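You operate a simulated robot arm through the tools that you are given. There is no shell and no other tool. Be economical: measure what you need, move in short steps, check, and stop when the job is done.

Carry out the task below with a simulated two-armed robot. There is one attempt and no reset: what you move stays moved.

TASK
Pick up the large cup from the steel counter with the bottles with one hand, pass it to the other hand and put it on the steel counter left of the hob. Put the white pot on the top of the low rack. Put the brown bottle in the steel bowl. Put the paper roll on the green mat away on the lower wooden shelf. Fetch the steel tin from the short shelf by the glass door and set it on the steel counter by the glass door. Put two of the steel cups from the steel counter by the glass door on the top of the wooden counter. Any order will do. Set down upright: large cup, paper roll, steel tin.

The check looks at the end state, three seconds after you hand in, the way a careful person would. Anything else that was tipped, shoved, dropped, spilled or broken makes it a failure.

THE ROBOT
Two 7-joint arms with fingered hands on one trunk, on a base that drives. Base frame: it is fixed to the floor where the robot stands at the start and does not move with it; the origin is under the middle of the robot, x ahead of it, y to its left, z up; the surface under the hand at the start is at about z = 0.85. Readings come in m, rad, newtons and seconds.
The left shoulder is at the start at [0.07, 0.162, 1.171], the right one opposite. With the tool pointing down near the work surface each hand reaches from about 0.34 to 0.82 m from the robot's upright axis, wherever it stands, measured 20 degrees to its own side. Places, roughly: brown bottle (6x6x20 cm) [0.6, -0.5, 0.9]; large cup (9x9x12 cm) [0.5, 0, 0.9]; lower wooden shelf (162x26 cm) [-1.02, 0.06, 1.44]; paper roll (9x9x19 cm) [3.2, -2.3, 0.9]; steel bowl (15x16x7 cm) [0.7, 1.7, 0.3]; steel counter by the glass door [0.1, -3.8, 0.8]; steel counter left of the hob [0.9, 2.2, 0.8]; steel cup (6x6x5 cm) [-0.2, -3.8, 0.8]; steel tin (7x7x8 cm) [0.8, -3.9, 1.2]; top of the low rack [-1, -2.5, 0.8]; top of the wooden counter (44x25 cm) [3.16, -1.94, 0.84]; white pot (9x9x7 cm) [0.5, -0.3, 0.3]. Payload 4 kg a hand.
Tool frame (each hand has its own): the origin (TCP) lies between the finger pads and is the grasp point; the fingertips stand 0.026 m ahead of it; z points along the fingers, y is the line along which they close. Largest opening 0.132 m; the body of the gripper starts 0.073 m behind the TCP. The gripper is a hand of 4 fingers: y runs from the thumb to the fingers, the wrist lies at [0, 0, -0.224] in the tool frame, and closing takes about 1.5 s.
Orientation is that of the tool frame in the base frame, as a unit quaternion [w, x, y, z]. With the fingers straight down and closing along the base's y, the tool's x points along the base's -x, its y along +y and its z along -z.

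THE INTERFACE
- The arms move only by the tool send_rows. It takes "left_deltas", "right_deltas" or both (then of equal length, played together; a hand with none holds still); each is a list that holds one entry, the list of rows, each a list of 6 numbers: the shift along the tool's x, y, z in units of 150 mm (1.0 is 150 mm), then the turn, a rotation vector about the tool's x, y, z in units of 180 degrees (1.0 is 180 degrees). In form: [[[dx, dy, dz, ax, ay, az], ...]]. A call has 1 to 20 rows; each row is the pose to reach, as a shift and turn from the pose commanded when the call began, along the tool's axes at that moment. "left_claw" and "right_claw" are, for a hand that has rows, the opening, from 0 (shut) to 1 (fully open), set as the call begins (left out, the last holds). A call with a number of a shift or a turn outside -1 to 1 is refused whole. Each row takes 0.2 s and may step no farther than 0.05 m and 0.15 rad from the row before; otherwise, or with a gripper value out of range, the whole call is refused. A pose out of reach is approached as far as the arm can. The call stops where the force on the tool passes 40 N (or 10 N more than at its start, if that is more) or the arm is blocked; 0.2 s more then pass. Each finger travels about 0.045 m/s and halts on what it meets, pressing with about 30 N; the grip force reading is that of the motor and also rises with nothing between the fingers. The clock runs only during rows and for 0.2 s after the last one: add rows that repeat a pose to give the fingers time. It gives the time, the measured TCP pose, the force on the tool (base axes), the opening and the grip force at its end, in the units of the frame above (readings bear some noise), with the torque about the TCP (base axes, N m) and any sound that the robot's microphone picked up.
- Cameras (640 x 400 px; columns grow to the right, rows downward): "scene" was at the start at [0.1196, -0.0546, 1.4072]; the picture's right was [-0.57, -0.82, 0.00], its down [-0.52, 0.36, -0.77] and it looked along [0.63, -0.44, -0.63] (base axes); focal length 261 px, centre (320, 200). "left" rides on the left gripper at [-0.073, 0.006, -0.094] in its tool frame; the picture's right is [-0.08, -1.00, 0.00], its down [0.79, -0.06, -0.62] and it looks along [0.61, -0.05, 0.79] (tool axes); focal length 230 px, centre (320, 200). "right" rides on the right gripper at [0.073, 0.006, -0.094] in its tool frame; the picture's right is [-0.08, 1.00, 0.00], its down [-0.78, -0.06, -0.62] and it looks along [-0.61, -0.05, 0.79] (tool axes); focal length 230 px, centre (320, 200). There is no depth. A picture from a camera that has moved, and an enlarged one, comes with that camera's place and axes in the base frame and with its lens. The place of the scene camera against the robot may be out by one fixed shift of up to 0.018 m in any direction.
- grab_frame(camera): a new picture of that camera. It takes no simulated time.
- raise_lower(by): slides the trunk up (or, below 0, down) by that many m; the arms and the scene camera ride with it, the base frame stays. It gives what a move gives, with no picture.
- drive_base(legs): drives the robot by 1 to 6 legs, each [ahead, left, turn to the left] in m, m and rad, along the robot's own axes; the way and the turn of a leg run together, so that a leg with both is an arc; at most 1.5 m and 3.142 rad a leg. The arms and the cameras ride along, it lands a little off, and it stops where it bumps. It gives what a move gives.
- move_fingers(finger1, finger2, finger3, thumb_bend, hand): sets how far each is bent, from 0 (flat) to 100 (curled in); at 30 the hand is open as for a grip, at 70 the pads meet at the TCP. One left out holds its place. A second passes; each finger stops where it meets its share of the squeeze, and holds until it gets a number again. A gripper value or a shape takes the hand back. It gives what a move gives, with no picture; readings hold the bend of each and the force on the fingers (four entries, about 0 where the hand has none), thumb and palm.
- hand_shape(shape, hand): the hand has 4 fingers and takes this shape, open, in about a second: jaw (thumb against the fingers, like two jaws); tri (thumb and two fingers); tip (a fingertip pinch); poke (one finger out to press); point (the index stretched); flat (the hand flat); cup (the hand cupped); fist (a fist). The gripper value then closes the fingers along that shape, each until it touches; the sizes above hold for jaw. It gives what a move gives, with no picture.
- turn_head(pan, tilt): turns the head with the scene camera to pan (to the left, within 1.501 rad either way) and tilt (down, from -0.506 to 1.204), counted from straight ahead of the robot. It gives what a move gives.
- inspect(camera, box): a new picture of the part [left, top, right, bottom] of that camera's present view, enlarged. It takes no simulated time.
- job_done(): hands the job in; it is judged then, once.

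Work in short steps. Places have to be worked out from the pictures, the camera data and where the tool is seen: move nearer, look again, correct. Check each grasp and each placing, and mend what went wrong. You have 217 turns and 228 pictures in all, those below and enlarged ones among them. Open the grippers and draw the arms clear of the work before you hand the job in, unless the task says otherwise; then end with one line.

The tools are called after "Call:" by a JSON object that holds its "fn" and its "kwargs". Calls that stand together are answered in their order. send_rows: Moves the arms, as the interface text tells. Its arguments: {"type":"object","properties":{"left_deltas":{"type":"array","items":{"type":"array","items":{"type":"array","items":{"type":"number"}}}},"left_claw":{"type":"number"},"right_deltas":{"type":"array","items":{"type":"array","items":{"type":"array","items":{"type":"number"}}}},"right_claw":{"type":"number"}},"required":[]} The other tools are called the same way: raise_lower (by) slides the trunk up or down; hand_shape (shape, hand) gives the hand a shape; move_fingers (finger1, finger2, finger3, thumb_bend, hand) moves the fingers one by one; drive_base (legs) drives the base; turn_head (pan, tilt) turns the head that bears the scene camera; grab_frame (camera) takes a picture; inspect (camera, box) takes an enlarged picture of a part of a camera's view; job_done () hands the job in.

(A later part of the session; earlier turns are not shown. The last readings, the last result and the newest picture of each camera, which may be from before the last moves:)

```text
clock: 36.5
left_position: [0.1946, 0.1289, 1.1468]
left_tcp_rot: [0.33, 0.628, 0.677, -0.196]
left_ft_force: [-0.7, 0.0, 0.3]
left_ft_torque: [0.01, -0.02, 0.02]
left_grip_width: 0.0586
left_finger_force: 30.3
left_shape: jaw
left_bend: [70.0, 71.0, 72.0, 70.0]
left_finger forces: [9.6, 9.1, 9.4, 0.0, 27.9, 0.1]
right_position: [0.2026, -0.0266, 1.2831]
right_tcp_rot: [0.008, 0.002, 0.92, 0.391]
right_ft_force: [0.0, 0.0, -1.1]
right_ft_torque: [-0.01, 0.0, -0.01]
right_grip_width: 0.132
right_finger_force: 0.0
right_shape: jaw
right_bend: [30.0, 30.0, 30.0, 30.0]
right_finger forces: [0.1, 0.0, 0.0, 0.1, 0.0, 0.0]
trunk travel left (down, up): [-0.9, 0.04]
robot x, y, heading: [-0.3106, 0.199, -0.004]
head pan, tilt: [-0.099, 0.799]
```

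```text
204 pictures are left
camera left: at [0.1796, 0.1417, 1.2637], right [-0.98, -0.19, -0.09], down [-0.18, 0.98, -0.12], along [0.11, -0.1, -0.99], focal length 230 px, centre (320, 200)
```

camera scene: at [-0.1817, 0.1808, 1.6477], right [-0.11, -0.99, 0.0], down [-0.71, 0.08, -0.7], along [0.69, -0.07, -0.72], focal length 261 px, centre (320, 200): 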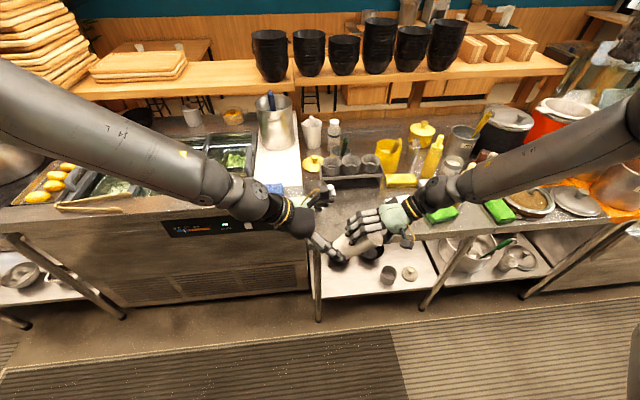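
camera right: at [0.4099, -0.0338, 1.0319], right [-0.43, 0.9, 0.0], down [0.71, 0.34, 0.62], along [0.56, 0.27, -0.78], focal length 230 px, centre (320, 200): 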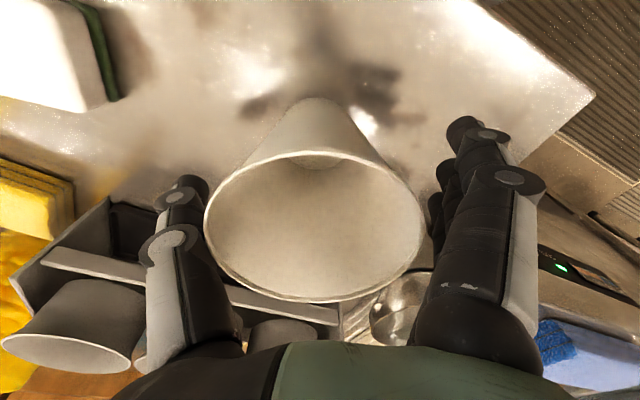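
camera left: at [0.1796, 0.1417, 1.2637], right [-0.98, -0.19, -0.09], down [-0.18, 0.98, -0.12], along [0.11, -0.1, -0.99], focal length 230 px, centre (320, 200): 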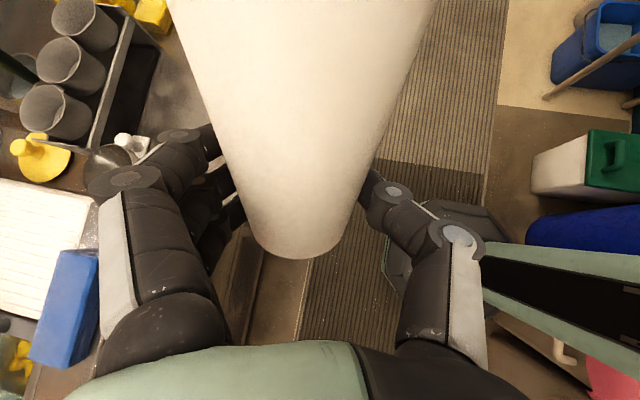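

Handover done. I straighten the right hand and move it right, while the left turns the cup upright, pointing ahead.

Call:
{"fn": "send_rows", "kwargs": {"left_deltas": [[[0.06, 0.01, -0.06, -0.037, -0.016, -0.02], [0.12, 0.02, -0.12, -0.075, -0.032, -0.039], [0.18, 0.03, -0.18, -0.112, -0.047, -0.059], [0.25, 0.05, -0.25, -0.15, -0.063, -0.078], [0.32, 0.06, -0.31, -0.187, -0.079, -0.098], [0.39, 0.07, -0.37, -0.225, -0.095, -0.117], [0.46, 0.085, -0.43, -0.262, -0.111, -0.137], [0.52, 0.1, -0.5, -0.3, -0.127, -0.156], [0.59, 0.11, -0.56, -0.337, -0.142, -0.176], [0.65, 0.12, -0.62, -0.375, -0.158, -0.195], [0.72, 0.134, -0.68, -0.412, -0.174, -0.215]]], "right_deltas": [[[0, -0.1, -0.1, 0.03, 0, 0], [0, -0.2, -0.2, 0.07, 0, 0], [0, -0.3, -0.3, 0.11, 0, 0], [0, -0.4, -0.4, 0.15, 0, 0], [0, -0.5, -0.5, 0.19, 0, 0], [0, -0.6, -0.6, 0.23, 0, 0], [0, -0.65, -0.67, 0.25, 0, 0], [0, -0.65, -0.67, 0.25, 0, 0], [0, -0.65, -0.67, 0.25, 0, 0], [0, -0.65, -0.67, 0.25, 0, 0], [0, -0.65, -0.67, 0.25, 0, 0]]]}}

Call:
{"fn": "turn_head", "kwargs": {"pan": -0.5, "tilt": 0.75}}

Call:
{"fn": "grab_frame", "kwargs": {"camera": "scene"}}

```text
clock: 39.0
left_position: [0.1957, 0.2667, 1.1461]
left_tcp_rot: [0.699, 0.044, 0.714, -0.018]
left_ft_force: [-0.6, 0.1, -0.4]
left_ft_torque: [0.0, -0.03, 0.04]
left_grip_width: 0.0585
left_finger_force: 29.7
left_shape: jaw
left_bend: [70.0, 71.0, 72.0, 70.0]
left_finger forces: [9.4, 9.0, 9.6, 0.1, 27.3, 0.1]
left hand out of reach, approached as far as the arm can: row 1, 2, 3, 4, 5, 6, 7, 11
right_position: [0.2005, -0.171, 1.2802]
right_tcp_rot: [0.007, 0.006, 1.0, 0.011]
right_ft_force: [0.7, 0.6, -0.5]
right_ft_torque: [0.05, -0.01, -0.03]
right_grip_width: 0.1318
right_finger_force: 0.0
right_shape: jaw
right_bend: [30.0, 30.0, 30.0, 30.0]
right_finger forces: [0.1, 0.0, 0.1, 0.0, 0.0, 0.0]
trunk travel left (down, up): [-0.9, 0.04]
robot x, y, heading: [-0.3105, 0.1984, -0.004]
head pan, tilt: [-0.099, 0.799]
```

```text
clock: 39.8
left_position: [0.1962, 0.2695, 1.1476]
left_tcp_rot: [0.699, 0.041, 0.714, -0.019]
left_ft_force: [0.4, -0.8, 0.8]
left_ft_torque: [0.02, 0.01, -0.03]
left_grip_width: 0.0585
left_finger_force: 29.8
left_shape: jaw
left_bend: [70.0, 71.0, 72.0, 70.0]
left_finger forces: [9.4, 8.9, 9.6, 0.0, 27.4, 0.0]
right_position: [0.2008, -0.1662, 1.2827]
right_tcp_rot: [0.005, 0.005, 1.0, 0.008]
right_ft_force: [-0.1, -0.6, 0.2]
right_ft_torque: [-0.01, -0.01, 0.0]
right_grip_width: 0.1319
right_finger_force: 0.1
right_shape: jaw
right_bend: [30.0, 30.0, 30.0, 30.0]
right_finger forces: [0.1, 0.0, 0.0, 0.0, 0.1, 0.1]
trunk travel left (down, up): [-0.9, 0.04]
robot x, y, heading: [-0.3115, 0.198, -0.006]
head pan, tilt: [-0.499, 0.75]
```

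```text
203 pictures are left
camera scene: at [-0.1903, 0.153, 1.6518], right [-0.48, -0.88, 0.0], down [-0.6, 0.33, -0.73], along [0.64, -0.35, -0.68], focal length 261 px, centre (320, 200)
```

scene: 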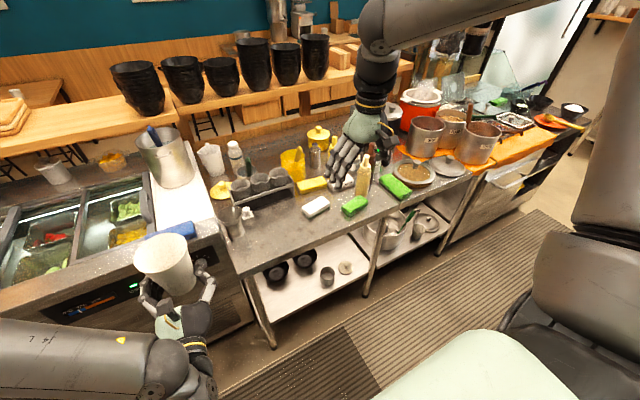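

The cup is upright in the left hand. Now I drive to face the brown bottle.

Call:
{"fn": "drive_base", "kwargs": {"legs": [[0, -0.33, 0], [0.3, 0, 0]]}}

Call:
{"fn": "grab_frame", "kwargs": {"camera": "right"}}

Call:
{"fn": "grab_frame", "kwargs": {"camera": "scene"}}

```text
clock: 43.6
left_position: [0.4911, -0.0591, 1.148]
left_tcp_rot: [0.699, 0.044, 0.713, -0.02]
left_ft_force: [-0.6, 0.1, 0.3]
left_ft_torque: [-0.03, 0.03, 0.02]
left_grip_width: 0.0587
left_finger_force: 30.2
left_shape: jaw
left_bend: [70.0, 71.0, 72.0, 70.0]
left_finger forces: [9.4, 9.1, 9.5, 0.0, 27.4, 0.0]
right_position: [0.4955, -0.4943, 1.2834]
right_tcp_rot: [0.007, 0.006, 1.0, 0.008]
right_ft_force: [-0.6, -0.5, 0.6]
right_ft_torque: [0.0, -0.03, 0.03]
right_grip_width: 0.1319
right_finger_force: 0.1
right_shape: jaw
right_bend: [30.0, 30.0, 30.0, 30.0]
right_finger forces: [0.0, 0.1, 0.0, 0.0, 0.1, 0.0]
trunk travel left (down, up): [-0.9, 0.04]
robot x, y, heading: [-0.0176, -0.1286, -0.011]
head pan, tilt: [-0.499, 0.75]
```

```text
202 pictures are left
camera right: at [0.4204, -0.4898, 1.3767], right [0.09, 1.0, 0.02], down [0.77, -0.08, 0.63], along [0.63, -0.04, -0.78], focal length 230 px, centre (320, 200)
```

right: 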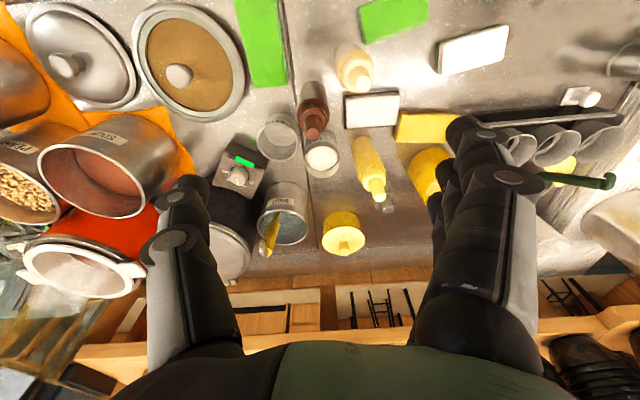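

```text
201 pictures are left
camera scene: at [0.1031, -0.1749, 1.6521], right [-0.49, -0.87, 0.0], down [-0.59, 0.33, -0.73], along [0.64, -0.35, -0.68], focal length 261 px, centre (320, 200)
```

scene: 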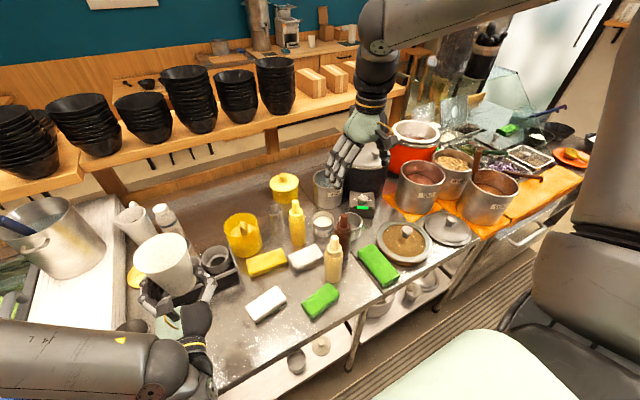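

The brown bottle is at about [0.552, -0.505] with neighbours close by. I zoom in to see its shape.

Call:
{"fn": "inspect", "kwargs": {"camera": "scene", "box": [270, 180, 430, 300]}}

```text
3.33 times, centred on (350, 240) of scene
camera zoom: at [0.1031, -0.1749, 1.6521], right [-0.49, -0.87, 0.0], down [-0.59, 0.33, -0.73], along [0.64, -0.35, -0.68], focal length 870 px, centre (220, 67)
```

zoom: 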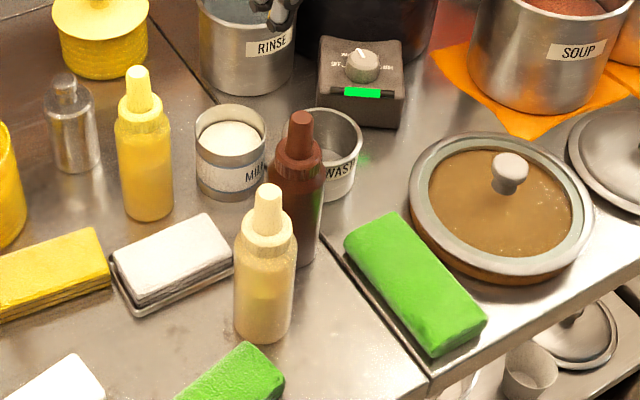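

I go over the bottle with the hand yawed -45° and a partly closed opening (about 0.1) so the fingers fit among the neighbours.

Call:
{"fn": "send_rows", "kwargs": {"right_deltas": [[[-0.06, -0.01, 0.1, 0, 0, 0.04], [-0.12, -0.02, 0.25, 0, 0, 0.08], [-0.19, -0.03, 0.4, 0, 0, 0.12], [-0.25, -0.05, 0.55, 0, 0, 0.16], [-0.31, -0.06, 0.7, 0, 0, 0.2], [-0.38, -0.073, 0.85, 0, 0, 0.25], [-0.38, -0.073, 0.95, 0, 0, 0.25]]], "right_claw": 0.75}}

Call:
{"fn": "grab_frame", "kwargs": {"camera": "right"}}

```text
refused: row 6 steps farther than a row can; nothing moved
```

```text
199 pictures are left
camera right: at [0.4204, -0.4898, 1.3767], right [0.09, 1.0, 0.02], down [0.77, -0.08, 0.63], along [0.63, -0.04, -0.78], focal length 230 px, centre (320, 200)
```

right: 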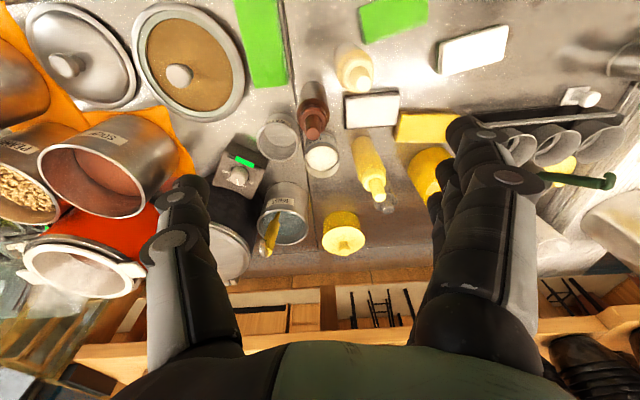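

The last turn step was too large; I even out the steps.

Call:
{"fn": "send_rows", "kwargs": {"right_deltas": [[[-0.06, -0.01, 0.1, 0, 0, 0.04], [-0.12, -0.02, 0.25, 0, 0, 0.08], [-0.19, -0.03, 0.4, 0, 0, 0.12], [-0.25, -0.05, 0.55, 0, 0, 0.16], [-0.31, -0.06, 0.7, 0, 0, 0.2], [-0.38, -0.073, 0.85, 0, 0, 0.24], [-0.38, -0.073, 0.95, 0, 0, 0.25]]], "right_claw": 0.75}}

Call:
{"fn": "grab_frame", "kwargs": {"camera": "right"}}

```text
clock: 45.2
left_position: [0.4931, -0.0586, 1.1462]
left_tcp_rot: [0.698, 0.043, 0.714, -0.019]
left_ft_force: [0.1, -0.3, 0.7]
left_ft_torque: [0.0, -0.03, -0.01]
left_grip_width: 0.0584
left_finger_force: 30.0
left_shape: jaw
left_bend: [70.0, 71.0, 72.0, 70.0]
left_finger forces: [9.4, 9.0, 9.6, 0.1, 27.4, 0.0]
right_position: [0.5562, -0.5047, 1.1413]
right_tcp_rot: [0.003, 0.388, 0.921, 0.012]
right_ft_force: [0.2, 0.4, -0.3]
right_ft_torque: [0.02, 0.01, -0.02]
right_grip_width: 0.0992
right_finger_force: 0.1
right_shape: jaw
right_bend: [63.0, 63.0, 63.0, 60.0]
right_finger forces: [0.0, 0.0, 0.0, 0.1, 0.1, 0.0]
trunk travel left (down, up): [-0.9, 0.04]
robot x, y, heading: [-0.0165, -0.1301, -0.009]
head pan, tilt: [-0.499, 0.75]
```

```text
198 pictures are left
camera right: at [0.5084, -0.4495, 1.236], right [0.77, 0.64, 0.02], down [0.5, -0.62, 0.61], along [0.41, -0.46, -0.79], focal length 230 px, centre (320, 200)
```

right: 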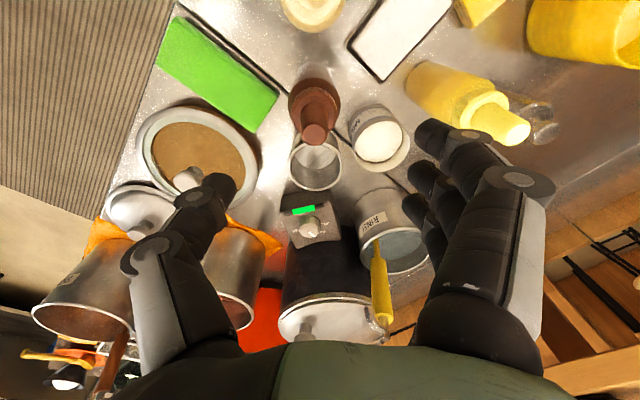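

The bottle axis is at [0.555, -0.508], right under the tool. Descend 0.15 m.

Call:
{"fn": "send_rows", "kwargs": {"right_deltas": [[[0, -0.01, 0.2, 0, 0, 0], [0, -0.01, 0.4, 0, 0, 0], [0, -0.01, 0.6, 0, 0, 0], [0, -0.01, 0.8, 0, 0, 0], [0, -0.01, 1, 0, 0, 0]]]}}

Call:
{"fn": "grab_frame", "kwargs": {"camera": "right"}}

Call:
{"fn": "inspect", "kwargs": {"camera": "scene", "box": [270, 150, 430, 300]}}

```text
clock: 46.4
left_position: [0.4924, -0.0573, 1.1466]
left_tcp_rot: [0.699, 0.041, 0.714, -0.019]
left_ft_force: [0.3, -0.6, 0.2]
left_ft_torque: [-0.02, -0.02, 0.01]
left_grip_width: 0.0585
left_finger_force: 30.5
left_shape: jaw
left_bend: [70.0, 71.0, 72.0, 70.0]
left_finger forces: [9.4, 9.0, 9.6, 0.0, 27.5, 0.1]
right_position: [0.5438, -0.5067, 1.0067]
right_tcp_rot: [0.003, 0.388, 0.921, 0.012]
right_ft_force: [-0.3, -0.3, 0.3]
right_ft_torque: [0.02, 0.0, -0.02]
right_grip_width: 0.0993
right_finger_force: 0.0
right_shape: jaw
right_bend: [63.0, 63.0, 63.0, 60.0]
right_finger forces: [0.0, 0.0, 0.1, 0.0, 0.0, 0.0]
right hand out of reach, approached as far as the arm can: row 5
trunk travel left (down, up): [-0.9, 0.04]
robot x, y, heading: [-0.017, -0.1258, -0.01]
head pan, tilt: [-0.499, 0.75]
```

```text
197 pictures are left
camera right: at [0.4944, -0.4516, 1.1008], right [0.77, 0.64, 0.02], down [0.5, -0.62, 0.61], along [0.41, -0.46, -0.79], focal length 230 px, centre (320, 200)
```

right: 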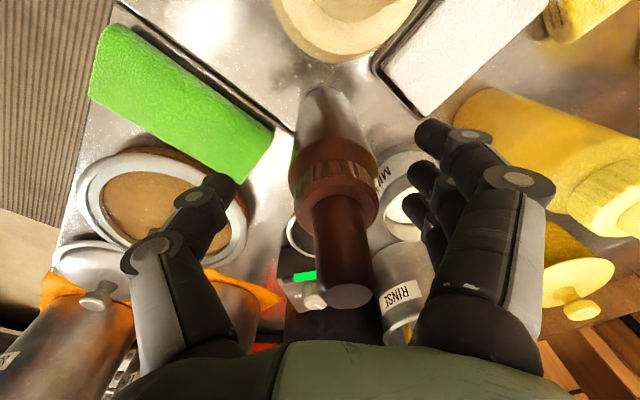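

```text
2.67 times, centred on (350, 225) of scene
camera zoom: at [0.1058, -0.1748, 1.6518], right [-0.49, -0.87, 0.0], down [-0.6, 0.33, -0.73], along [0.64, -0.35, -0.68], focal length 696 px, centre (240, 133)
```

zoom: 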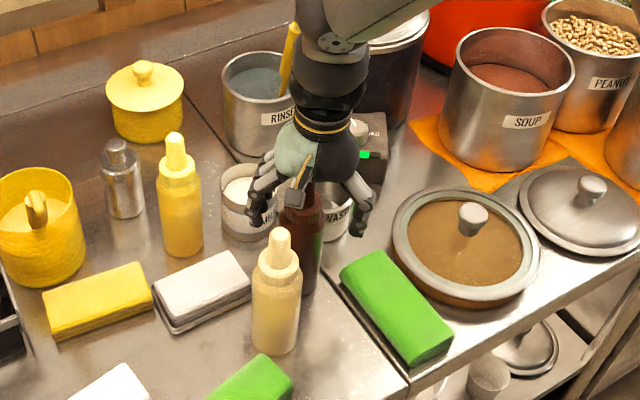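

The arm is at its extent with the trunk so high; I lower the trunk 2 cm and correct the 1 cm offset, then close.

Call:
{"fn": "raise_lower", "kwargs": {"by": -0.022}}

Call:
{"fn": "send_rows", "kwargs": {"right_deltas": [[[-0.03, 0.03, 0, 0, 0, 0], [-0.055, 0.05, 0, 0, 0, 0]]]}}

Call:
{"fn": "grab_frame", "kwargs": {"camera": "right"}}

```text
clock: 47.1
left_position: [0.4921, -0.0575, 1.1251]
left_tcp_rot: [0.699, 0.042, 0.714, -0.02]
left_ft_force: [0.1, 0.1, 0.4]
left_ft_torque: [0.03, 0.02, -0.04]
left_grip_width: 0.0583
left_finger_force: 30.1
left_shape: jaw
left_bend: [70.0, 71.0, 72.0, 70.0]
left_finger forces: [9.4, 9.0, 9.6, 0.0, 27.4, 0.0]
right_position: [0.5424, -0.5051, 0.984]
right_tcp_rot: [0.004, 0.388, 0.922, 0.012]
right_ft_force: [-0.4, 0.1, 0.4]
right_ft_torque: [-0.02, 0.01, 0.0]
right_grip_width: 0.099
right_finger_force: 0.0
right_shape: jaw
right_bend: [63.0, 63.0, 63.0, 60.0]
right_finger forces: [0.1, 0.0, 0.0, 0.0, 0.0, 0.0]
trunk travel left (down, up): [-0.878, 0.062]
robot x, y, heading: [-0.0174, -0.1305, -0.008]
head pan, tilt: [-0.499, 0.75]
```

```text
clock: 47.7
left_position: [0.4926, -0.0576, 1.1256]
left_tcp_rot: [0.698, 0.044, 0.714, -0.02]
left_ft_force: [-0.2, 0.3, 0.7]
left_ft_torque: [-0.02, -0.01, 0.01]
left_grip_width: 0.0585
left_finger_force: 29.3
left_shape: jaw
left_bend: [70.0, 71.0, 72.0, 70.0]
left_finger forces: [9.4, 9.1, 9.5, 0.1, 27.3, 0.0]
right_position: [0.5489, -0.5075, 0.989]
right_tcp_rot: [0.005, 0.388, 0.922, 0.013]
right_ft_force: [-0.1, 0.4, 0.3]
right_ft_torque: [0.0, 0.02, -0.02]
right_grip_width: 0.0992
right_finger_force: 0.2
right_shape: jaw
right_bend: [63.0, 63.0, 63.0, 60.0]
right_finger forces: [0.0, 0.1, 0.0, 0.1, 0.1, 0.0]
right hand out of reach, approached as far as the arm can: row 1, 2
trunk travel left (down, up): [-0.878, 0.062]
robot x, y, heading: [-0.0183, -0.1249, -0.008]
head pan, tilt: [-0.499, 0.75]
```

```text
195 pictures are left
camera right: at [0.5002, -0.4536, 1.0832], right [0.77, 0.64, 0.03], down [0.49, -0.62, 0.61], along [0.41, -0.46, -0.79], focal length 230 px, centre (320, 200)
```

right: 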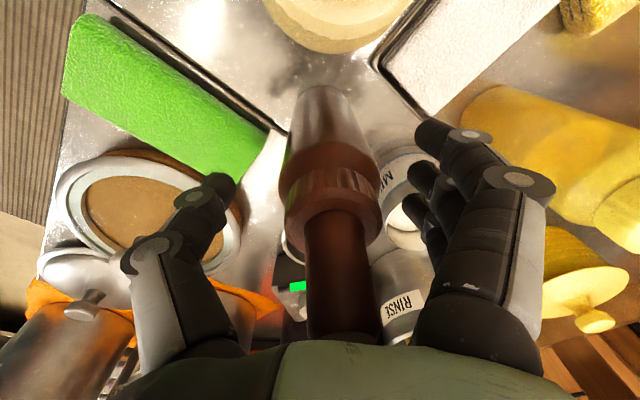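

The collar of the bottle is at the grasp point. Closing and lifting.

Call:
{"fn": "send_rows", "kwargs": {"right_deltas": [[[0, 0, 0, 0, 0, 0], [0, 0, 0, 0, 0, 0], [0, 0, 0, 0, 0, 0], [0, 0, 0, 0, 0, 0], [0, 0, 0, 0, 0, 0], [0, 0, 0, 0, 0, 0], [0, 0, 0, 0, 0, 0], [0, 0, 0, 0, 0, 0]]], "right_claw": 0}}

Call:
{"fn": "send_rows", "kwargs": {"right_deltas": [[[0, 0, -0.15, 0, 0, 0], [0, 0, -0.3, 0, 0, 0], [0, 0, -0.5, 0, 0, 0], [0, 0, -0.75, 0, 0, 0], [0, 0, -1, 0, 0, 0]]]}}

Call:
{"fn": "grab_frame", "kwargs": {"camera": "scene"}}

```text
clock: 49.5
left_position: [0.4926, -0.057, 1.1233]
left_tcp_rot: [0.699, 0.042, 0.714, -0.019]
left_ft_force: [0.0, -0.6, -0.7]
left_ft_torque: [0.0, 0.02, -0.04]
left_grip_width: 0.0585
left_finger_force: 29.7
left_shape: jaw
left_bend: [70.0, 71.0, 72.0, 70.0]
left_finger forces: [9.4, 9.0, 9.6, 0.0, 27.5, 0.0]
right_position: [0.5497, -0.5082, 0.9885]
right_tcp_rot: [0.004, 0.387, 0.922, 0.013]
right_ft_force: [0.7, 0.5, 0.3]
right_ft_torque: [0.05, -0.04, -0.01]
right_grip_width: 0.045
right_finger_force: 29.5
right_shape: jaw
right_bend: [73.0, 73.0, 73.0, 70.0]
right_finger forces: [8.7, 8.9, 9.9, 0.0, 26.6, 0.0]
trunk travel left (down, up): [-0.878, 0.062]
robot x, y, heading: [-0.0187, -0.1308, -0.002]
head pan, tilt: [-0.499, 0.75]
```

```text
clock: 50.7
left_position: [0.4918, -0.0577, 1.1252]
left_tcp_rot: [0.699, 0.042, 0.714, -0.019]
left_ft_force: [0.1, 0.2, -0.3]
left_ft_torque: [0.04, 0.01, -0.03]
left_grip_width: 0.0583
left_finger_force: 30.2
left_shape: jaw
left_bend: [70.0, 71.0, 72.0, 70.0]
left_finger forces: [9.4, 8.9, 9.6, 0.0, 27.4, 0.0]
right_position: [0.5458, -0.5095, 1.139]
right_tcp_rot: [0.004, 0.388, 0.922, 0.01]
right_ft_force: [0.5, 0.1, -2.8]
right_ft_torque: [-0.04, 0.01, 0.01]
right_grip_width: 0.0452
right_finger_force: 30.0
right_shape: jaw
right_bend: [73.0, 73.0, 73.0, 70.0]
right_finger forces: [8.4, 8.9, 10.3, 0.1, 27.2, 0.1]
trunk travel left (down, up): [-0.878, 0.062]
robot x, y, heading: [-0.014, -0.1313, -0.004]
head pan, tilt: [-0.499, 0.75]
```

```text
194 pictures are left
camera scene: at [0.1048, -0.1742, 1.6298], right [-0.49, -0.87, 0.0], down [-0.6, 0.33, -0.73], along [0.64, -0.36, -0.68], focal length 261 px, centre (320, 200)
```

scene: 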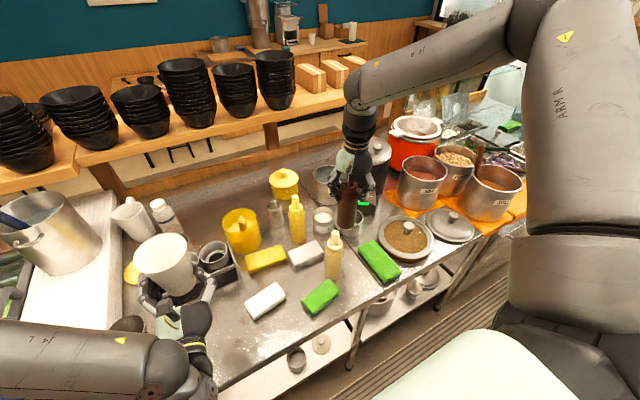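

The bottle is up. I raise the trunk a bit, back off and drive left toward the hob area in steps.

Call:
{"fn": "raise_lower", "kwargs": {"by": 0.06}}

Call:
{"fn": "drive_base", "kwargs": {"legs": [[-0.22, 0, 0], [0, 1.2, 0]]}}

Call:
{"fn": "turn_head", "kwargs": {"pan": 0.7, "tilt": 0.7}}

Call:
{"fn": "grab_frame", "kwargs": {"camera": "scene"}}

```text
clock: 51.7
left_position: [0.4936, -0.058, 1.1837]
left_tcp_rot: [0.698, 0.043, 0.714, -0.019]
left_ft_force: [0.3, -0.1, 0.1]
left_ft_torque: [0.05, 0.01, -0.01]
left_grip_width: 0.0585
left_finger_force: 29.8
left_shape: jaw
left_bend: [70.0, 71.0, 72.0, 70.0]
left_finger forces: [9.4, 9.0, 9.6, 0.0, 27.4, 0.0]
right_position: [0.5485, -0.5105, 1.1971]
right_tcp_rot: [0.003, 0.389, 0.921, 0.011]
right_ft_force: [0.1, -0.3, -4.1]
right_ft_torque: [-0.01, 0.04, -0.03]
right_grip_width: 0.0446
right_finger_force: 29.9
right_shape: jaw
right_bend: [73.0, 73.0, 73.0, 70.0]
right_finger forces: [8.5, 9.0, 10.2, 0.0, 27.2, 0.0]
trunk travel left (down, up): [-0.938, 0.002]
robot x, y, heading: [-0.0156, -0.1274, -0.011]
head pan, tilt: [-0.499, 0.75]
```

```text
clock: 59.1
left_position: [0.2736, 1.1535, 1.1845]
left_tcp_rot: [0.698, 0.04, 0.715, -0.016]
left_ft_force: [0.5, 0.0, 0.8]
left_ft_torque: [0.01, 0.01, 0.01]
left_grip_width: 0.0588
left_finger_force: 29.7
left_shape: jaw
left_bend: [70.0, 71.0, 72.0, 70.0]
left_finger forces: [9.4, 9.1, 9.7, 0.0, 27.4, 0.1]
right_position: [0.3311, 0.7013, 1.1969]
right_tcp_rot: [0.003, 0.384, 0.923, 0.012]
right_ft_force: [0.2, 0.9, -4.3]
right_ft_torque: [-0.04, 0.05, 0.02]
right_grip_width: 0.045
right_finger_force: 30.1
right_shape: jaw
right_bend: [73.0, 73.0, 73.0, 70.0]
right_finger forces: [8.6, 8.9, 10.4, 0.0, 27.1, 0.0]
trunk travel left (down, up): [-0.938, 0.002]
robot x, y, heading: [-0.2345, 1.0789, -0.002]
head pan, tilt: [-0.499, 0.75]
```

```text
clock: 60.5
left_position: [0.2725, 1.1529, 1.1846]
left_tcp_rot: [0.698, 0.04, 0.714, -0.017]
left_ft_force: [0.0, -0.4, 0.0]
left_ft_torque: [0.03, 0.01, 0.0]
left_grip_width: 0.0587
left_finger_force: 30.1
left_shape: jaw
left_bend: [70.0, 71.0, 72.0, 70.0]
left_finger forces: [9.4, 9.0, 9.6, 0.0, 27.4, 0.0]
right_position: [0.3313, 0.7021, 1.1984]
right_tcp_rot: [0.002, 0.384, 0.923, 0.011]
right_ft_force: [-0.4, 0.7, -3.5]
right_ft_torque: [0.02, 0.04, 0.01]
right_grip_width: 0.0449
right_finger_force: 30.2
right_shape: jaw
right_bend: [73.0, 73.0, 73.0, 70.0]
right_finger forces: [8.6, 8.8, 10.4, 0.0, 27.0, 0.1]
trunk travel left (down, up): [-0.938, 0.002]
robot x, y, heading: [-0.2362, 1.0776, -0.004]
head pan, tilt: [0.7, 0.7]
```

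```text
193 pictures are left
camera scene: at [-0.1202, 1.1271, 1.694], right [0.64, -0.76, 0.0], down [-0.49, -0.41, -0.76], along [0.58, 0.49, -0.64], focal length 261 px, centre (320, 200)
```

scene: 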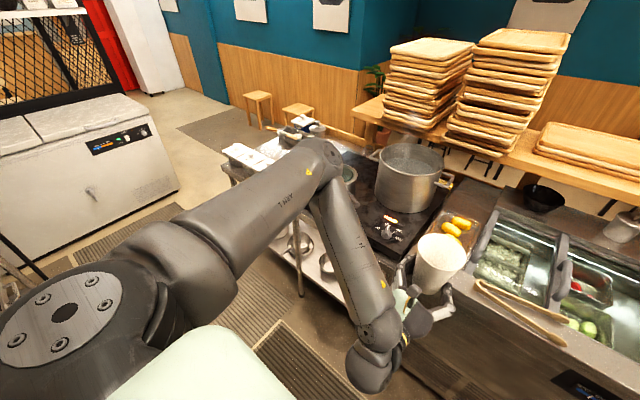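

I continue 0.75 m left.

Call:
{"fn": "drive_base", "kwargs": {"legs": [[0, 0.75, 0]]}}

Call:
{"fn": "turn_head", "kwargs": {"pan": 0.1, "tilt": 0.9}}

Call:
{"fn": "grab_frame", "kwargs": {"camera": "scene"}}

```text
clock: 64.6
left_position: [0.2728, 1.9004, 1.1854]
left_tcp_rot: [0.699, 0.04, 0.714, -0.016]
left_ft_force: [-0.7, 1.4, -0.5]
left_ft_torque: [-0.01, 0.02, 0.0]
left_grip_width: 0.0587
left_finger_force: 30.1
left_shape: jaw
left_bend: [70.0, 71.0, 72.0, 70.0]
left_finger forces: [9.4, 9.0, 9.6, 0.0, 27.4, 0.0]
right_position: [0.3307, 1.4487, 1.1974]
right_tcp_rot: [0.003, 0.384, 0.923, 0.012]
right_ft_force: [0.8, -0.3, -4.3]
right_ft_torque: [0.04, 0.01, -0.01]
right_grip_width: 0.0446
right_finger_force: 29.6
right_shape: jaw
right_bend: [73.0, 73.0, 73.0, 70.0]
right_finger forces: [8.7, 8.8, 10.5, 0.1, 27.0, 0.0]
trunk travel left (down, up): [-0.938, 0.002]
robot x, y, heading: [-0.2315, 1.8234, -0.002]
head pan, tilt: [0.7, 0.7]
```

```text
clock: 65.6
left_position: [0.2716, 1.9009, 1.1852]
left_tcp_rot: [0.699, 0.039, 0.714, -0.016]
left_ft_force: [0.1, -0.1, 1.0]
left_ft_torque: [-0.01, 0.02, -0.01]
left_grip_width: 0.0584
left_finger_force: 29.7
left_shape: jaw
left_bend: [70.0, 71.0, 72.0, 70.0]
left_finger forces: [9.5, 9.0, 9.5, 0.2, 27.5, 0.0]
right_position: [0.3308, 1.448, 1.1973]
right_tcp_rot: [0.003, 0.384, 0.923, 0.011]
right_ft_force: [-0.3, -1.1, -3.8]
right_ft_torque: [-0.02, 0.05, -0.04]
right_grip_width: 0.0449
right_finger_force: 30.0
right_shape: jaw
right_bend: [73.0, 73.0, 73.0, 70.0]
right_finger forces: [8.7, 8.9, 10.5, 0.0, 27.1, 0.0]
trunk travel left (down, up): [-0.938, 0.002]
robot x, y, heading: [-0.2378, 1.8276, -0.002]
head pan, tilt: [0.099, 0.901]
```

```text
192 pictures are left
camera scene: at [-0.1109, 1.8282, 1.6779], right [0.1, -0.99, 0.0], down [-0.78, -0.08, -0.62], along [0.62, 0.06, -0.78], focal length 261 px, centre (320, 200)
```

scene: 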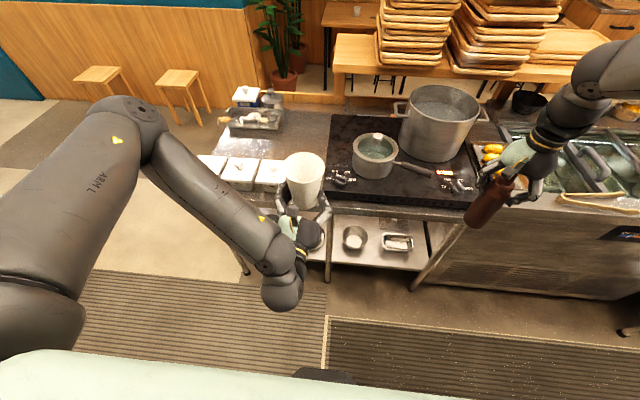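

The steel bowl is seen at about [0.71, 1.69] on the low shelf; the free counter patch left of the hob is near [0.9, 2.05]. I drive closer to look with the left wrist camera.

Call:
{"fn": "drive_base", "kwargs": {"legs": [[0.25, 0.0, 0]]}}

Call:
{"fn": "grab_frame", "kwargs": {"camera": "left"}}

Call:
{"fn": "turn_head", "kwargs": {"pan": 0.4, "tilt": 0.7}}

Call:
{"fn": "grab_frame", "kwargs": {"camera": "scene"}}

```text
clock: 67.4
left_position: [0.518, 1.8983, 1.186]
left_tcp_rot: [0.699, 0.042, 0.713, -0.019]
left_ft_force: [-1.0, 0.6, -1.4]
left_ft_torque: [0.02, -0.04, -0.02]
left_grip_width: 0.0583
left_finger_force: 30.1
left_shape: jaw
left_bend: [70.0, 71.0, 72.0, 70.0]
left_finger forces: [9.5, 9.0, 9.5, 0.0, 27.4, 0.0]
right_position: [0.5735, 1.4472, 1.1987]
right_tcp_rot: [0.004, 0.387, 0.922, 0.012]
right_ft_force: [0.2, -0.3, -2.3]
right_ft_torque: [-0.02, -0.04, 0.01]
right_grip_width: 0.0449
right_finger_force: 29.8
right_shape: jaw
right_bend: [73.0, 73.0, 73.0, 70.0]
right_finger forces: [8.7, 8.9, 10.6, 0.1, 27.1, 0.0]
trunk travel left (down, up): [-0.938, 0.002]
robot x, y, heading: [0.0104, 1.8258, -0.003]
head pan, tilt: [0.099, 0.901]
```

```text
191 pictures are left
camera left: at [0.4249, 1.9102, 1.2601], right [-0.08, -1.0, 0.05], down [-0.63, 0.02, -0.77], along [0.77, -0.09, -0.63], focal length 230 px, centre (320, 200)
```

left: 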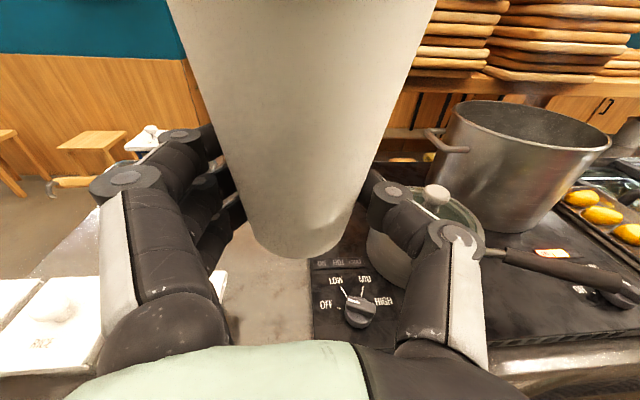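

```text
clock: 68.2
left_position: [0.5223, 1.8985, 1.1836]
left_tcp_rot: [0.698, 0.042, 0.715, -0.018]
left_ft_force: [0.5, -0.4, 0.3]
left_ft_torque: [0.01, -0.02, 0.02]
left_grip_width: 0.0587
left_finger_force: 29.9
left_shape: jaw
left_bend: [70.0, 71.0, 72.0, 70.0]
left_finger forces: [9.4, 8.9, 9.7, 0.0, 27.3, 0.0]
right_position: [0.5773, 1.4467, 1.1966]
right_tcp_rot: [0.003, 0.386, 0.922, 0.011]
right_ft_force: [-0.2, 0.8, -2.8]
right_ft_torque: [0.0, 0.05, -0.02]
right_grip_width: 0.0449
right_finger_force: 30.4
right_shape: jaw
right_bend: [73.0, 73.0, 73.0, 70.0]
right_finger forces: [8.7, 8.9, 10.5, 0.1, 27.1, 0.0]
trunk travel left (down, up): [-0.938, 0.002]
robot x, y, heading: [0.0092, 1.8243, -0.004]
head pan, tilt: [0.4, 0.7]
```

```text
190 pictures are left
camera scene: at [0.1413, 1.8525, 1.6938], right [0.39, -0.92, 0.0], down [-0.6, -0.25, -0.76], along [0.7, 0.29, -0.65], focal length 261 px, centre (320, 200)
```

scene: 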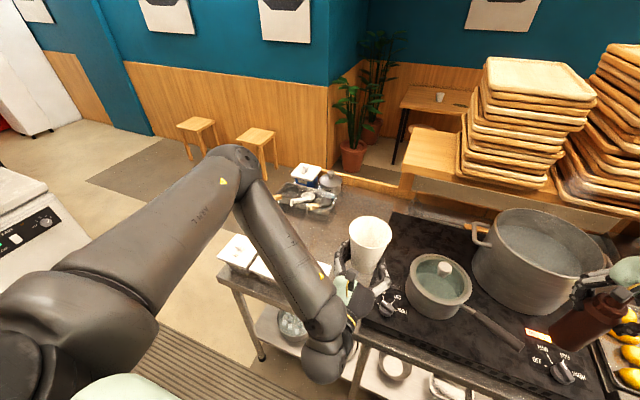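

Cup target: about [0.81, 1.955] between hob edge (y 1.88) and tubs (y 2.04). I lift and pull back the right hand with the bottle, move the left forward and level it, then lower the trunk.

Call:
{"fn": "send_rows", "kwargs": {"left_deltas": [[[0, 0.08, 0.15, -0.005, -0.001, -0.002], [0, 0.16, 0.3, -0.01, -0.003, -0.004], [0, 0.24, 0.45, -0.015, -0.005, -0.006], [0, 0.32, 0.6, -0.02, -0.006, -0.008], [0, 0.4, 0.75, -0.025, -0.007, -0.01], [0, 0.44, 0.83, -0.027, -0.007, -0.011]]], "right_deltas": [[[0.08, -0.08, -0.16, 0, 0, 0], [0.16, -0.16, -0.33, 0, 0, 0], [0.24, -0.24, -0.5, 0, 0, 0], [0.32, -0.32, -0.66, 0, 0, 0], [0.4, -0.4, -0.83, 0, 0, 0], [0.467, -0.476, -1, 0, 0, 0]]]}}

Call:
{"fn": "raise_lower", "kwargs": {"by": -0.2}}

Call:
{"fn": "turn_head", "kwargs": {"pan": 0.1, "tilt": 0.7}}

Call:
{"fn": "grab_frame", "kwargs": {"camera": "scene"}}

Call:
{"fn": "grab_frame", "kwargs": {"camera": "left"}}

```text
clock: 69.6
left_position: [0.6494, 1.9543, 1.1832]
left_tcp_rot: [0.707, -0.001, 0.707, -0.001]
left_ft_force: [0.7, -0.8, 0.4]
left_ft_torque: [0.0, 0.01, -0.01]
left_grip_width: 0.0585
left_finger_force: 30.4
left_shape: jaw
left_bend: [70.0, 71.0, 72.0, 70.0]
left_finger forces: [9.4, 9.0, 9.6, 0.0, 27.4, 0.0]
right_position: [0.4733, 1.4446, 1.3468]
right_tcp_rot: [0.003, 0.386, 0.922, 0.011]
right_ft_force: [-0.5, -1.5, -3.4]
right_ft_torque: [0.0, 0.07, 0.0]
right_grip_width: 0.0448
right_finger_force: 29.7
right_shape: jaw
right_bend: [73.0, 73.0, 73.0, 70.0]
right_finger forces: [8.7, 9.0, 10.7, 0.0, 27.0, 0.1]
trunk travel left (down, up): [-0.938, 0.002]
robot x, y, heading: [0.0093, 1.8244, -0.004]
head pan, tilt: [0.4, 0.7]
```

```text
clock: 71.7
left_position: [0.6488, 1.954, 0.9824]
left_tcp_rot: [0.707, -0.001, 0.707, 0.0]
left_ft_force: [-0.9, 0.2, 0.3]
left_ft_torque: [0.02, 0.0, -0.01]
left_grip_width: 0.0583
left_finger_force: 29.9
left_shape: jaw
left_bend: [70.0, 71.0, 72.0, 70.0]
left_finger forces: [9.4, 8.9, 9.7, 0.0, 27.3, 0.0]
right_position: [0.474, 1.4439, 1.1485]
right_tcp_rot: [0.003, 0.387, 0.922, 0.011]
right_ft_force: [0.7, -0.1, -3.2]
right_ft_torque: [0.03, 0.01, 0.03]
right_grip_width: 0.0447
right_finger_force: 30.0
right_shape: jaw
right_bend: [73.0, 73.0, 73.0, 70.0]
right_finger forces: [8.7, 8.8, 10.7, 0.1, 27.1, 0.0]
trunk travel left (down, up): [-0.738, 0.202]
robot x, y, heading: [0.0133, 1.8257, -0.003]
head pan, tilt: [0.4, 0.7]
```

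```text
clock: 72.5
left_position: [0.6491, 1.9533, 0.9832]
left_tcp_rot: [0.707, -0.001, 0.707, 0.0]
left_ft_force: [-0.5, -0.5, 0.3]
left_ft_torque: [-0.04, 0.01, 0.02]
left_grip_width: 0.0585
left_finger_force: 30.0
left_shape: jaw
left_bend: [70.0, 71.0, 72.0, 70.0]
left_finger forces: [9.5, 9.0, 9.5, 0.0, 27.4, 0.0]
right_position: [0.4736, 1.4448, 1.1472]
right_tcp_rot: [0.003, 0.387, 0.922, 0.012]
right_ft_force: [-0.1, -1.0, -3.7]
right_ft_torque: [0.0, 0.0, 0.0]
right_grip_width: 0.0448
right_finger_force: 30.0
right_shape: jaw
right_bend: [73.0, 73.0, 73.0, 70.0]
right_finger forces: [8.6, 8.9, 10.7, 0.1, 27.0, 0.0]
trunk travel left (down, up): [-0.738, 0.202]
robot x, y, heading: [0.007, 1.8268, -0.001]
head pan, tilt: [0.099, 0.7]
```

```text
189 pictures are left
camera scene: at [0.1461, 1.828, 1.494], right [0.1, -1.0, 0.0], down [-0.64, -0.06, -0.76], along [0.76, 0.07, -0.64], focal length 261 px, centre (320, 200)
```

scene: 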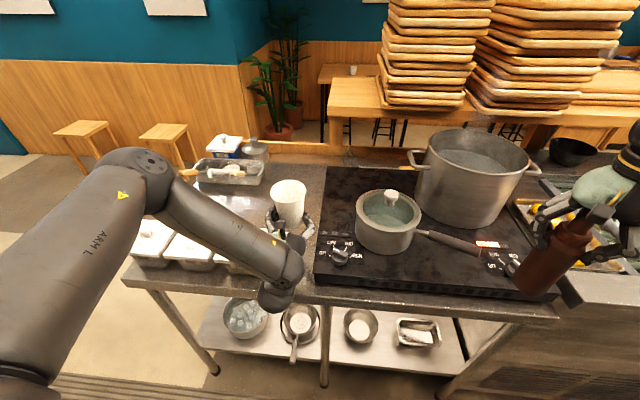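

```text
188 pictures are left
camera left: at [0.5545, 1.9596, 1.055], right [0.0, -1.0, 0.08], down [-0.62, -0.06, -0.78], along [0.79, -0.05, -0.61], focal length 230 px, centre (320, 200)
```

left: 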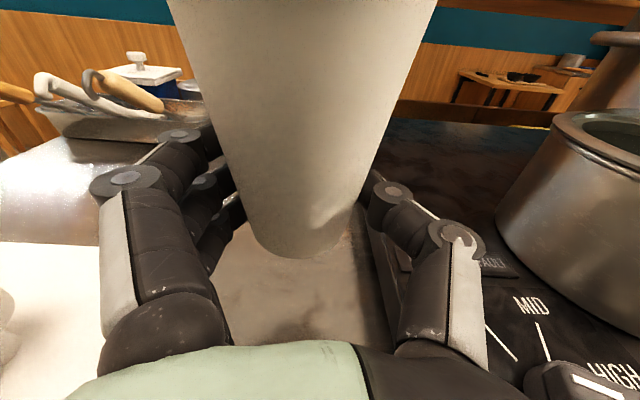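

The gap is well aligned. I move forward 0.15 m, then lower to about z 0.895.

Call:
{"fn": "send_rows", "kwargs": {"left_deltas": [[[0, 0, 0.2, 0, 0, 0], [0, 0, 0.4, 0, 0, 0], [0, 0, 0.6, 0, 0, 0], [0, 0, 0.8, 0, 0, 0], [0, 0, 1, 0, 0, 0], [0.15, 0, 1, 0, 0, 0], [0.3, 0, 1, 0, 0, 0], [0.45, 0, 1, 0, 0, 0]]]}}

Call:
{"fn": "inspect", "kwargs": {"camera": "scene", "box": [200, 140, 380, 300]}}

Call:
{"fn": "grab_frame", "kwargs": {"camera": "left"}}

```text
clock: 74.3
left_position: [0.7082, 1.9363, 0.9936]
left_tcp_rot: [0.708, -0.006, 0.707, 0.003]
left_ft_force: [1.1, 0.8, 0.3]
left_ft_torque: [-0.02, 0.01, 0.0]
left_grip_width: 0.0585
left_finger_force: 30.0
left_shape: jaw
left_bend: [70.0, 71.0, 72.0, 70.0]
left_finger forces: [9.4, 9.0, 9.6, 0.0, 27.5, 0.1]
left hand out of reach, approached as far as the arm can: row 2, 3, 4, 5, 6, 7, 8
right_position: [0.4738, 1.4442, 1.1489]
right_tcp_rot: [0.002, 0.387, 0.922, 0.011]
right_ft_force: [0.0, 0.0, -3.8]
right_ft_torque: [0.0, 0.01, 0.01]
right_grip_width: 0.045
right_finger_force: 29.8
right_shape: jaw
right_bend: [73.0, 73.0, 73.0, 70.0]
right_finger forces: [8.7, 8.9, 10.8, 0.0, 27.1, 0.0]
trunk travel left (down, up): [-0.738, 0.202]
robot x, y, heading: [0.0085, 1.8223, -0.007]
head pan, tilt: [0.099, 0.7]
```

```text
2.50 times, centred on (290, 220) of scene
camera zoom: at [0.146, 1.828, 1.494], right [0.1, -1.0, 0.0], down [-0.64, -0.06, -0.76], along [0.76, 0.07, -0.64], focal length 653 px, centre (395, 150)
```

zoom: 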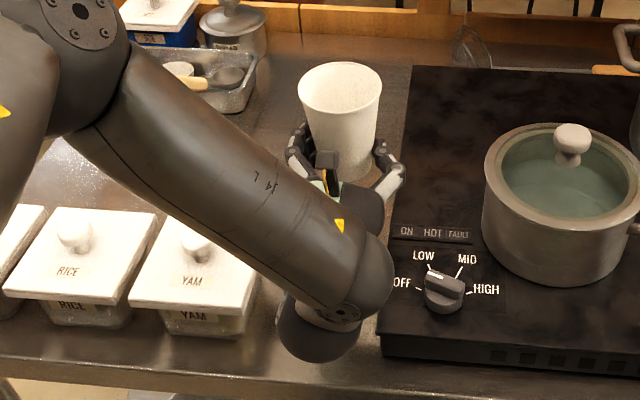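

```text
186 pictures are left
camera left: at [0.6142, 1.9415, 1.0655], right [0.01, -1.0, 0.08], down [-0.61, -0.07, -0.79], along [0.79, -0.04, -0.61], focal length 230 px, centre (320, 200)
```

left: 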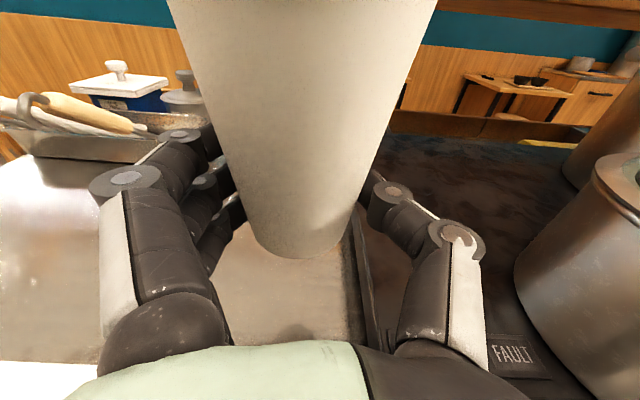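

Reach runs out and the wrist would foul the counter further in. The front strip between tub and hob at x≈0.62 works with the wrist outside the counter edge, so I drive back 9 cm and lower by trunk.

Call:
{"fn": "drive_base", "kwargs": {"legs": [[-0.085, 0.02, 0]]}}

Call:
{"fn": "raise_lower", "kwargs": {"by": -0.06}}

Call:
{"fn": "grab_frame", "kwargs": {"camera": "left"}}

Call:
{"fn": "inspect", "kwargs": {"camera": "scene", "box": [200, 140, 400, 320]}}

```text
clock: 75.4
left_position: [0.6252, 1.9562, 0.9935]
left_tcp_rot: [0.707, -0.007, 0.707, 0.006]
left_ft_force: [-0.6, -0.2, -0.4]
left_ft_torque: [-0.04, -0.01, 0.0]
left_grip_width: 0.0585
left_finger_force: 30.1
left_shape: jaw
left_bend: [70.0, 71.0, 72.0, 70.0]
left_finger forces: [9.4, 9.1, 9.6, 0.1, 27.4, 0.0]
right_position: [0.389, 1.4655, 1.1466]
right_tcp_rot: [0.002, 0.387, 0.922, 0.012]
right_ft_force: [0.7, -0.2, -3.8]
right_ft_torque: [0.0, 0.01, 0.02]
right_grip_width: 0.0449
right_finger_force: 30.2
right_shape: jaw
right_bend: [73.0, 73.0, 73.0, 70.0]
right_finger forces: [8.9, 8.8, 10.8, 0.1, 26.9, 0.0]
trunk travel left (down, up): [-0.738, 0.202]
robot x, y, heading: [-0.0723, 1.8442, -0.002]
head pan, tilt: [0.099, 0.7]
```

```text
clock: 76.4
left_position: [0.6224, 1.9568, 0.9331]
left_tcp_rot: [0.707, -0.006, 0.707, 0.005]
left_ft_force: [-0.1, 0.7, -0.2]
left_ft_torque: [0.01, 0.03, 0.01]
left_grip_width: 0.0586
left_finger_force: 29.5
left_shape: jaw
left_bend: [70.0, 71.0, 72.0, 70.0]
left_finger forces: [9.5, 9.1, 9.7, 0.1, 27.6, 0.0]
right_position: [0.3887, 1.4654, 1.0868]
right_tcp_rot: [0.002, 0.386, 0.923, 0.011]
right_ft_force: [-0.8, 0.6, -3.3]
right_ft_torque: [0.01, 0.04, -0.01]
right_grip_width: 0.0448
right_finger_force: 30.0
right_shape: jaw
right_bend: [73.0, 73.0, 73.0, 70.0]
right_finger forces: [8.7, 9.0, 10.8, 0.0, 27.0, 0.0]
trunk travel left (down, up): [-0.678, 0.262]
robot x, y, heading: [-0.075, 1.8465, 0.001]
head pan, tilt: [0.099, 0.7]
```

```text
185 pictures are left
camera left: at [0.5282, 1.9624, 1.0052], right [0.02, -1.0, 0.08], down [-0.62, -0.07, -0.79], along [0.79, -0.04, -0.61], focal length 230 px, centre (320, 200)
```

left: 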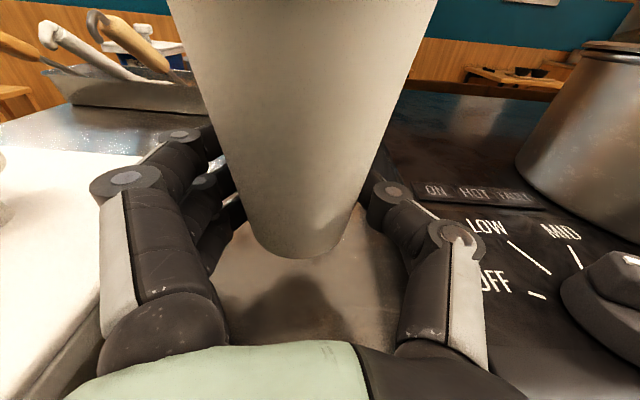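

```text
2.22 times, centred on (300, 230) of scene
camera zoom: at [0.0605, 1.848, 1.4339], right [0.1, -1.0, 0.0], down [-0.64, -0.06, -0.76], along [0.76, 0.07, -0.64], focal length 580 px, centre (364, 133)
```

zoom: 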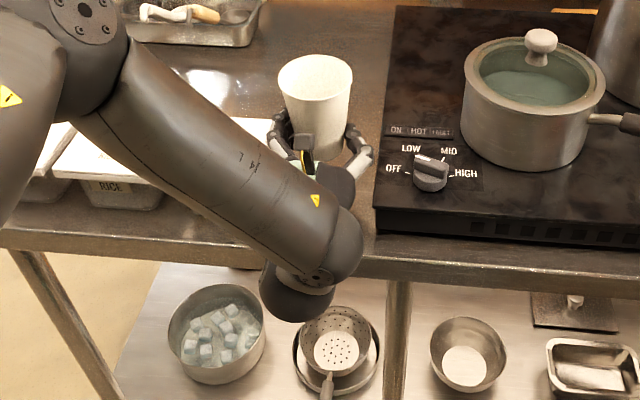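

Alignment is fine; tub and hob both clear. Lower 3 cm by trunk, then in 4 mm arm steps until contact.

Call:
{"fn": "raise_lower", "kwargs": {"by": -0.03}}

Call:
{"fn": "send_rows", "kwargs": {"left_deltas": [[[0.03, 0, 0, 0, 0, 0], [0.06, 0, 0, 0, 0, 0], [0.09, 0, 0, 0, 0, 0]]]}}

Call:
{"fn": "grab_frame", "kwargs": {"camera": "left"}}

```text
clock: 77.2
left_position: [0.6218, 1.9581, 0.9036]
left_tcp_rot: [0.707, -0.007, 0.707, 0.005]
left_ft_force: [0.3, -1.0, -0.4]
left_ft_torque: [-0.04, 0.02, -0.04]
left_grip_width: 0.0585
left_finger_force: 29.9
left_shape: jaw
left_bend: [70.0, 71.0, 72.0, 70.0]
left_finger forces: [11.6, 9.1, 9.8, 0.0, 28.5, 0.0]
right_position: [0.3872, 1.4664, 1.0581]
right_tcp_rot: [0.002, 0.385, 0.923, 0.011]
right_ft_force: [0.6, 0.2, -2.2]
right_ft_torque: [-0.01, 0.01, -0.05]
right_grip_width: 0.045
right_finger_force: 30.3
right_shape: jaw
right_bend: [73.0, 73.0, 73.0, 70.0]
right_finger forces: [8.7, 8.9, 10.8, 0.0, 26.9, 0.0]
trunk travel left (down, up): [-0.648, 0.292]
robot x, y, heading: [-0.0739, 1.8449, 0.001]
head pan, tilt: [0.099, 0.7]
```

```text
clock: 78.0
left_position: [0.6208, 1.9569, 0.8915]
left_tcp_rot: [0.707, -0.007, 0.707, 0.006]
left_ft_force: [0.6, -0.3, 0.5]
left_ft_torque: [-0.02, 0.01, 0.0]
left_grip_width: 0.0583
left_finger_force: 30.4
left_shape: jaw
left_bend: [70.0, 71.0, 72.0, 70.0]
left_finger forces: [10.1, 9.3, 9.7, 0.0, 28.3, 0.0]
left hand out of reach, approached as far as the arm can: row 3
right_position: [0.3883, 1.4652, 1.0571]
right_tcp_rot: [0.003, 0.386, 0.922, 0.011]
right_ft_force: [0.0, 0.3, -3.0]
right_ft_torque: [0.01, 0.02, -0.02]
right_grip_width: 0.0446
right_finger_force: 30.1
right_shape: jaw
right_bend: [73.0, 73.0, 73.0, 70.0]
right_finger forces: [8.8, 8.9, 10.8, 0.0, 26.9, 0.0]
trunk travel left (down, up): [-0.648, 0.292]
robot x, y, heading: [-0.0755, 1.847, -0.003]
head pan, tilt: [0.099, 0.7]
```

```text
183 pictures are left
camera left: at [0.5263, 1.9615, 0.965], right [0.02, -1.0, 0.08], down [-0.61, -0.07, -0.79], along [0.79, -0.03, -0.61], focal length 230 px, centre (320, 200)
```

left: 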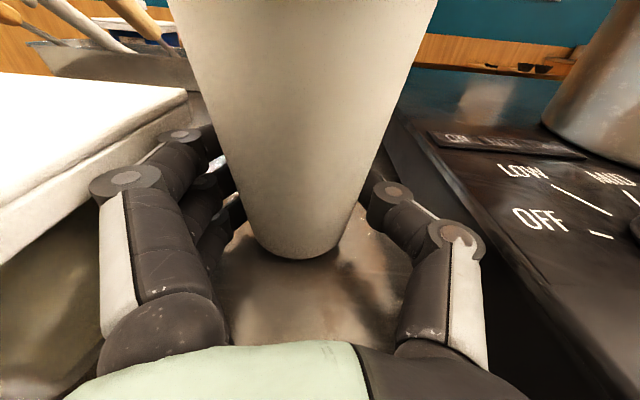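

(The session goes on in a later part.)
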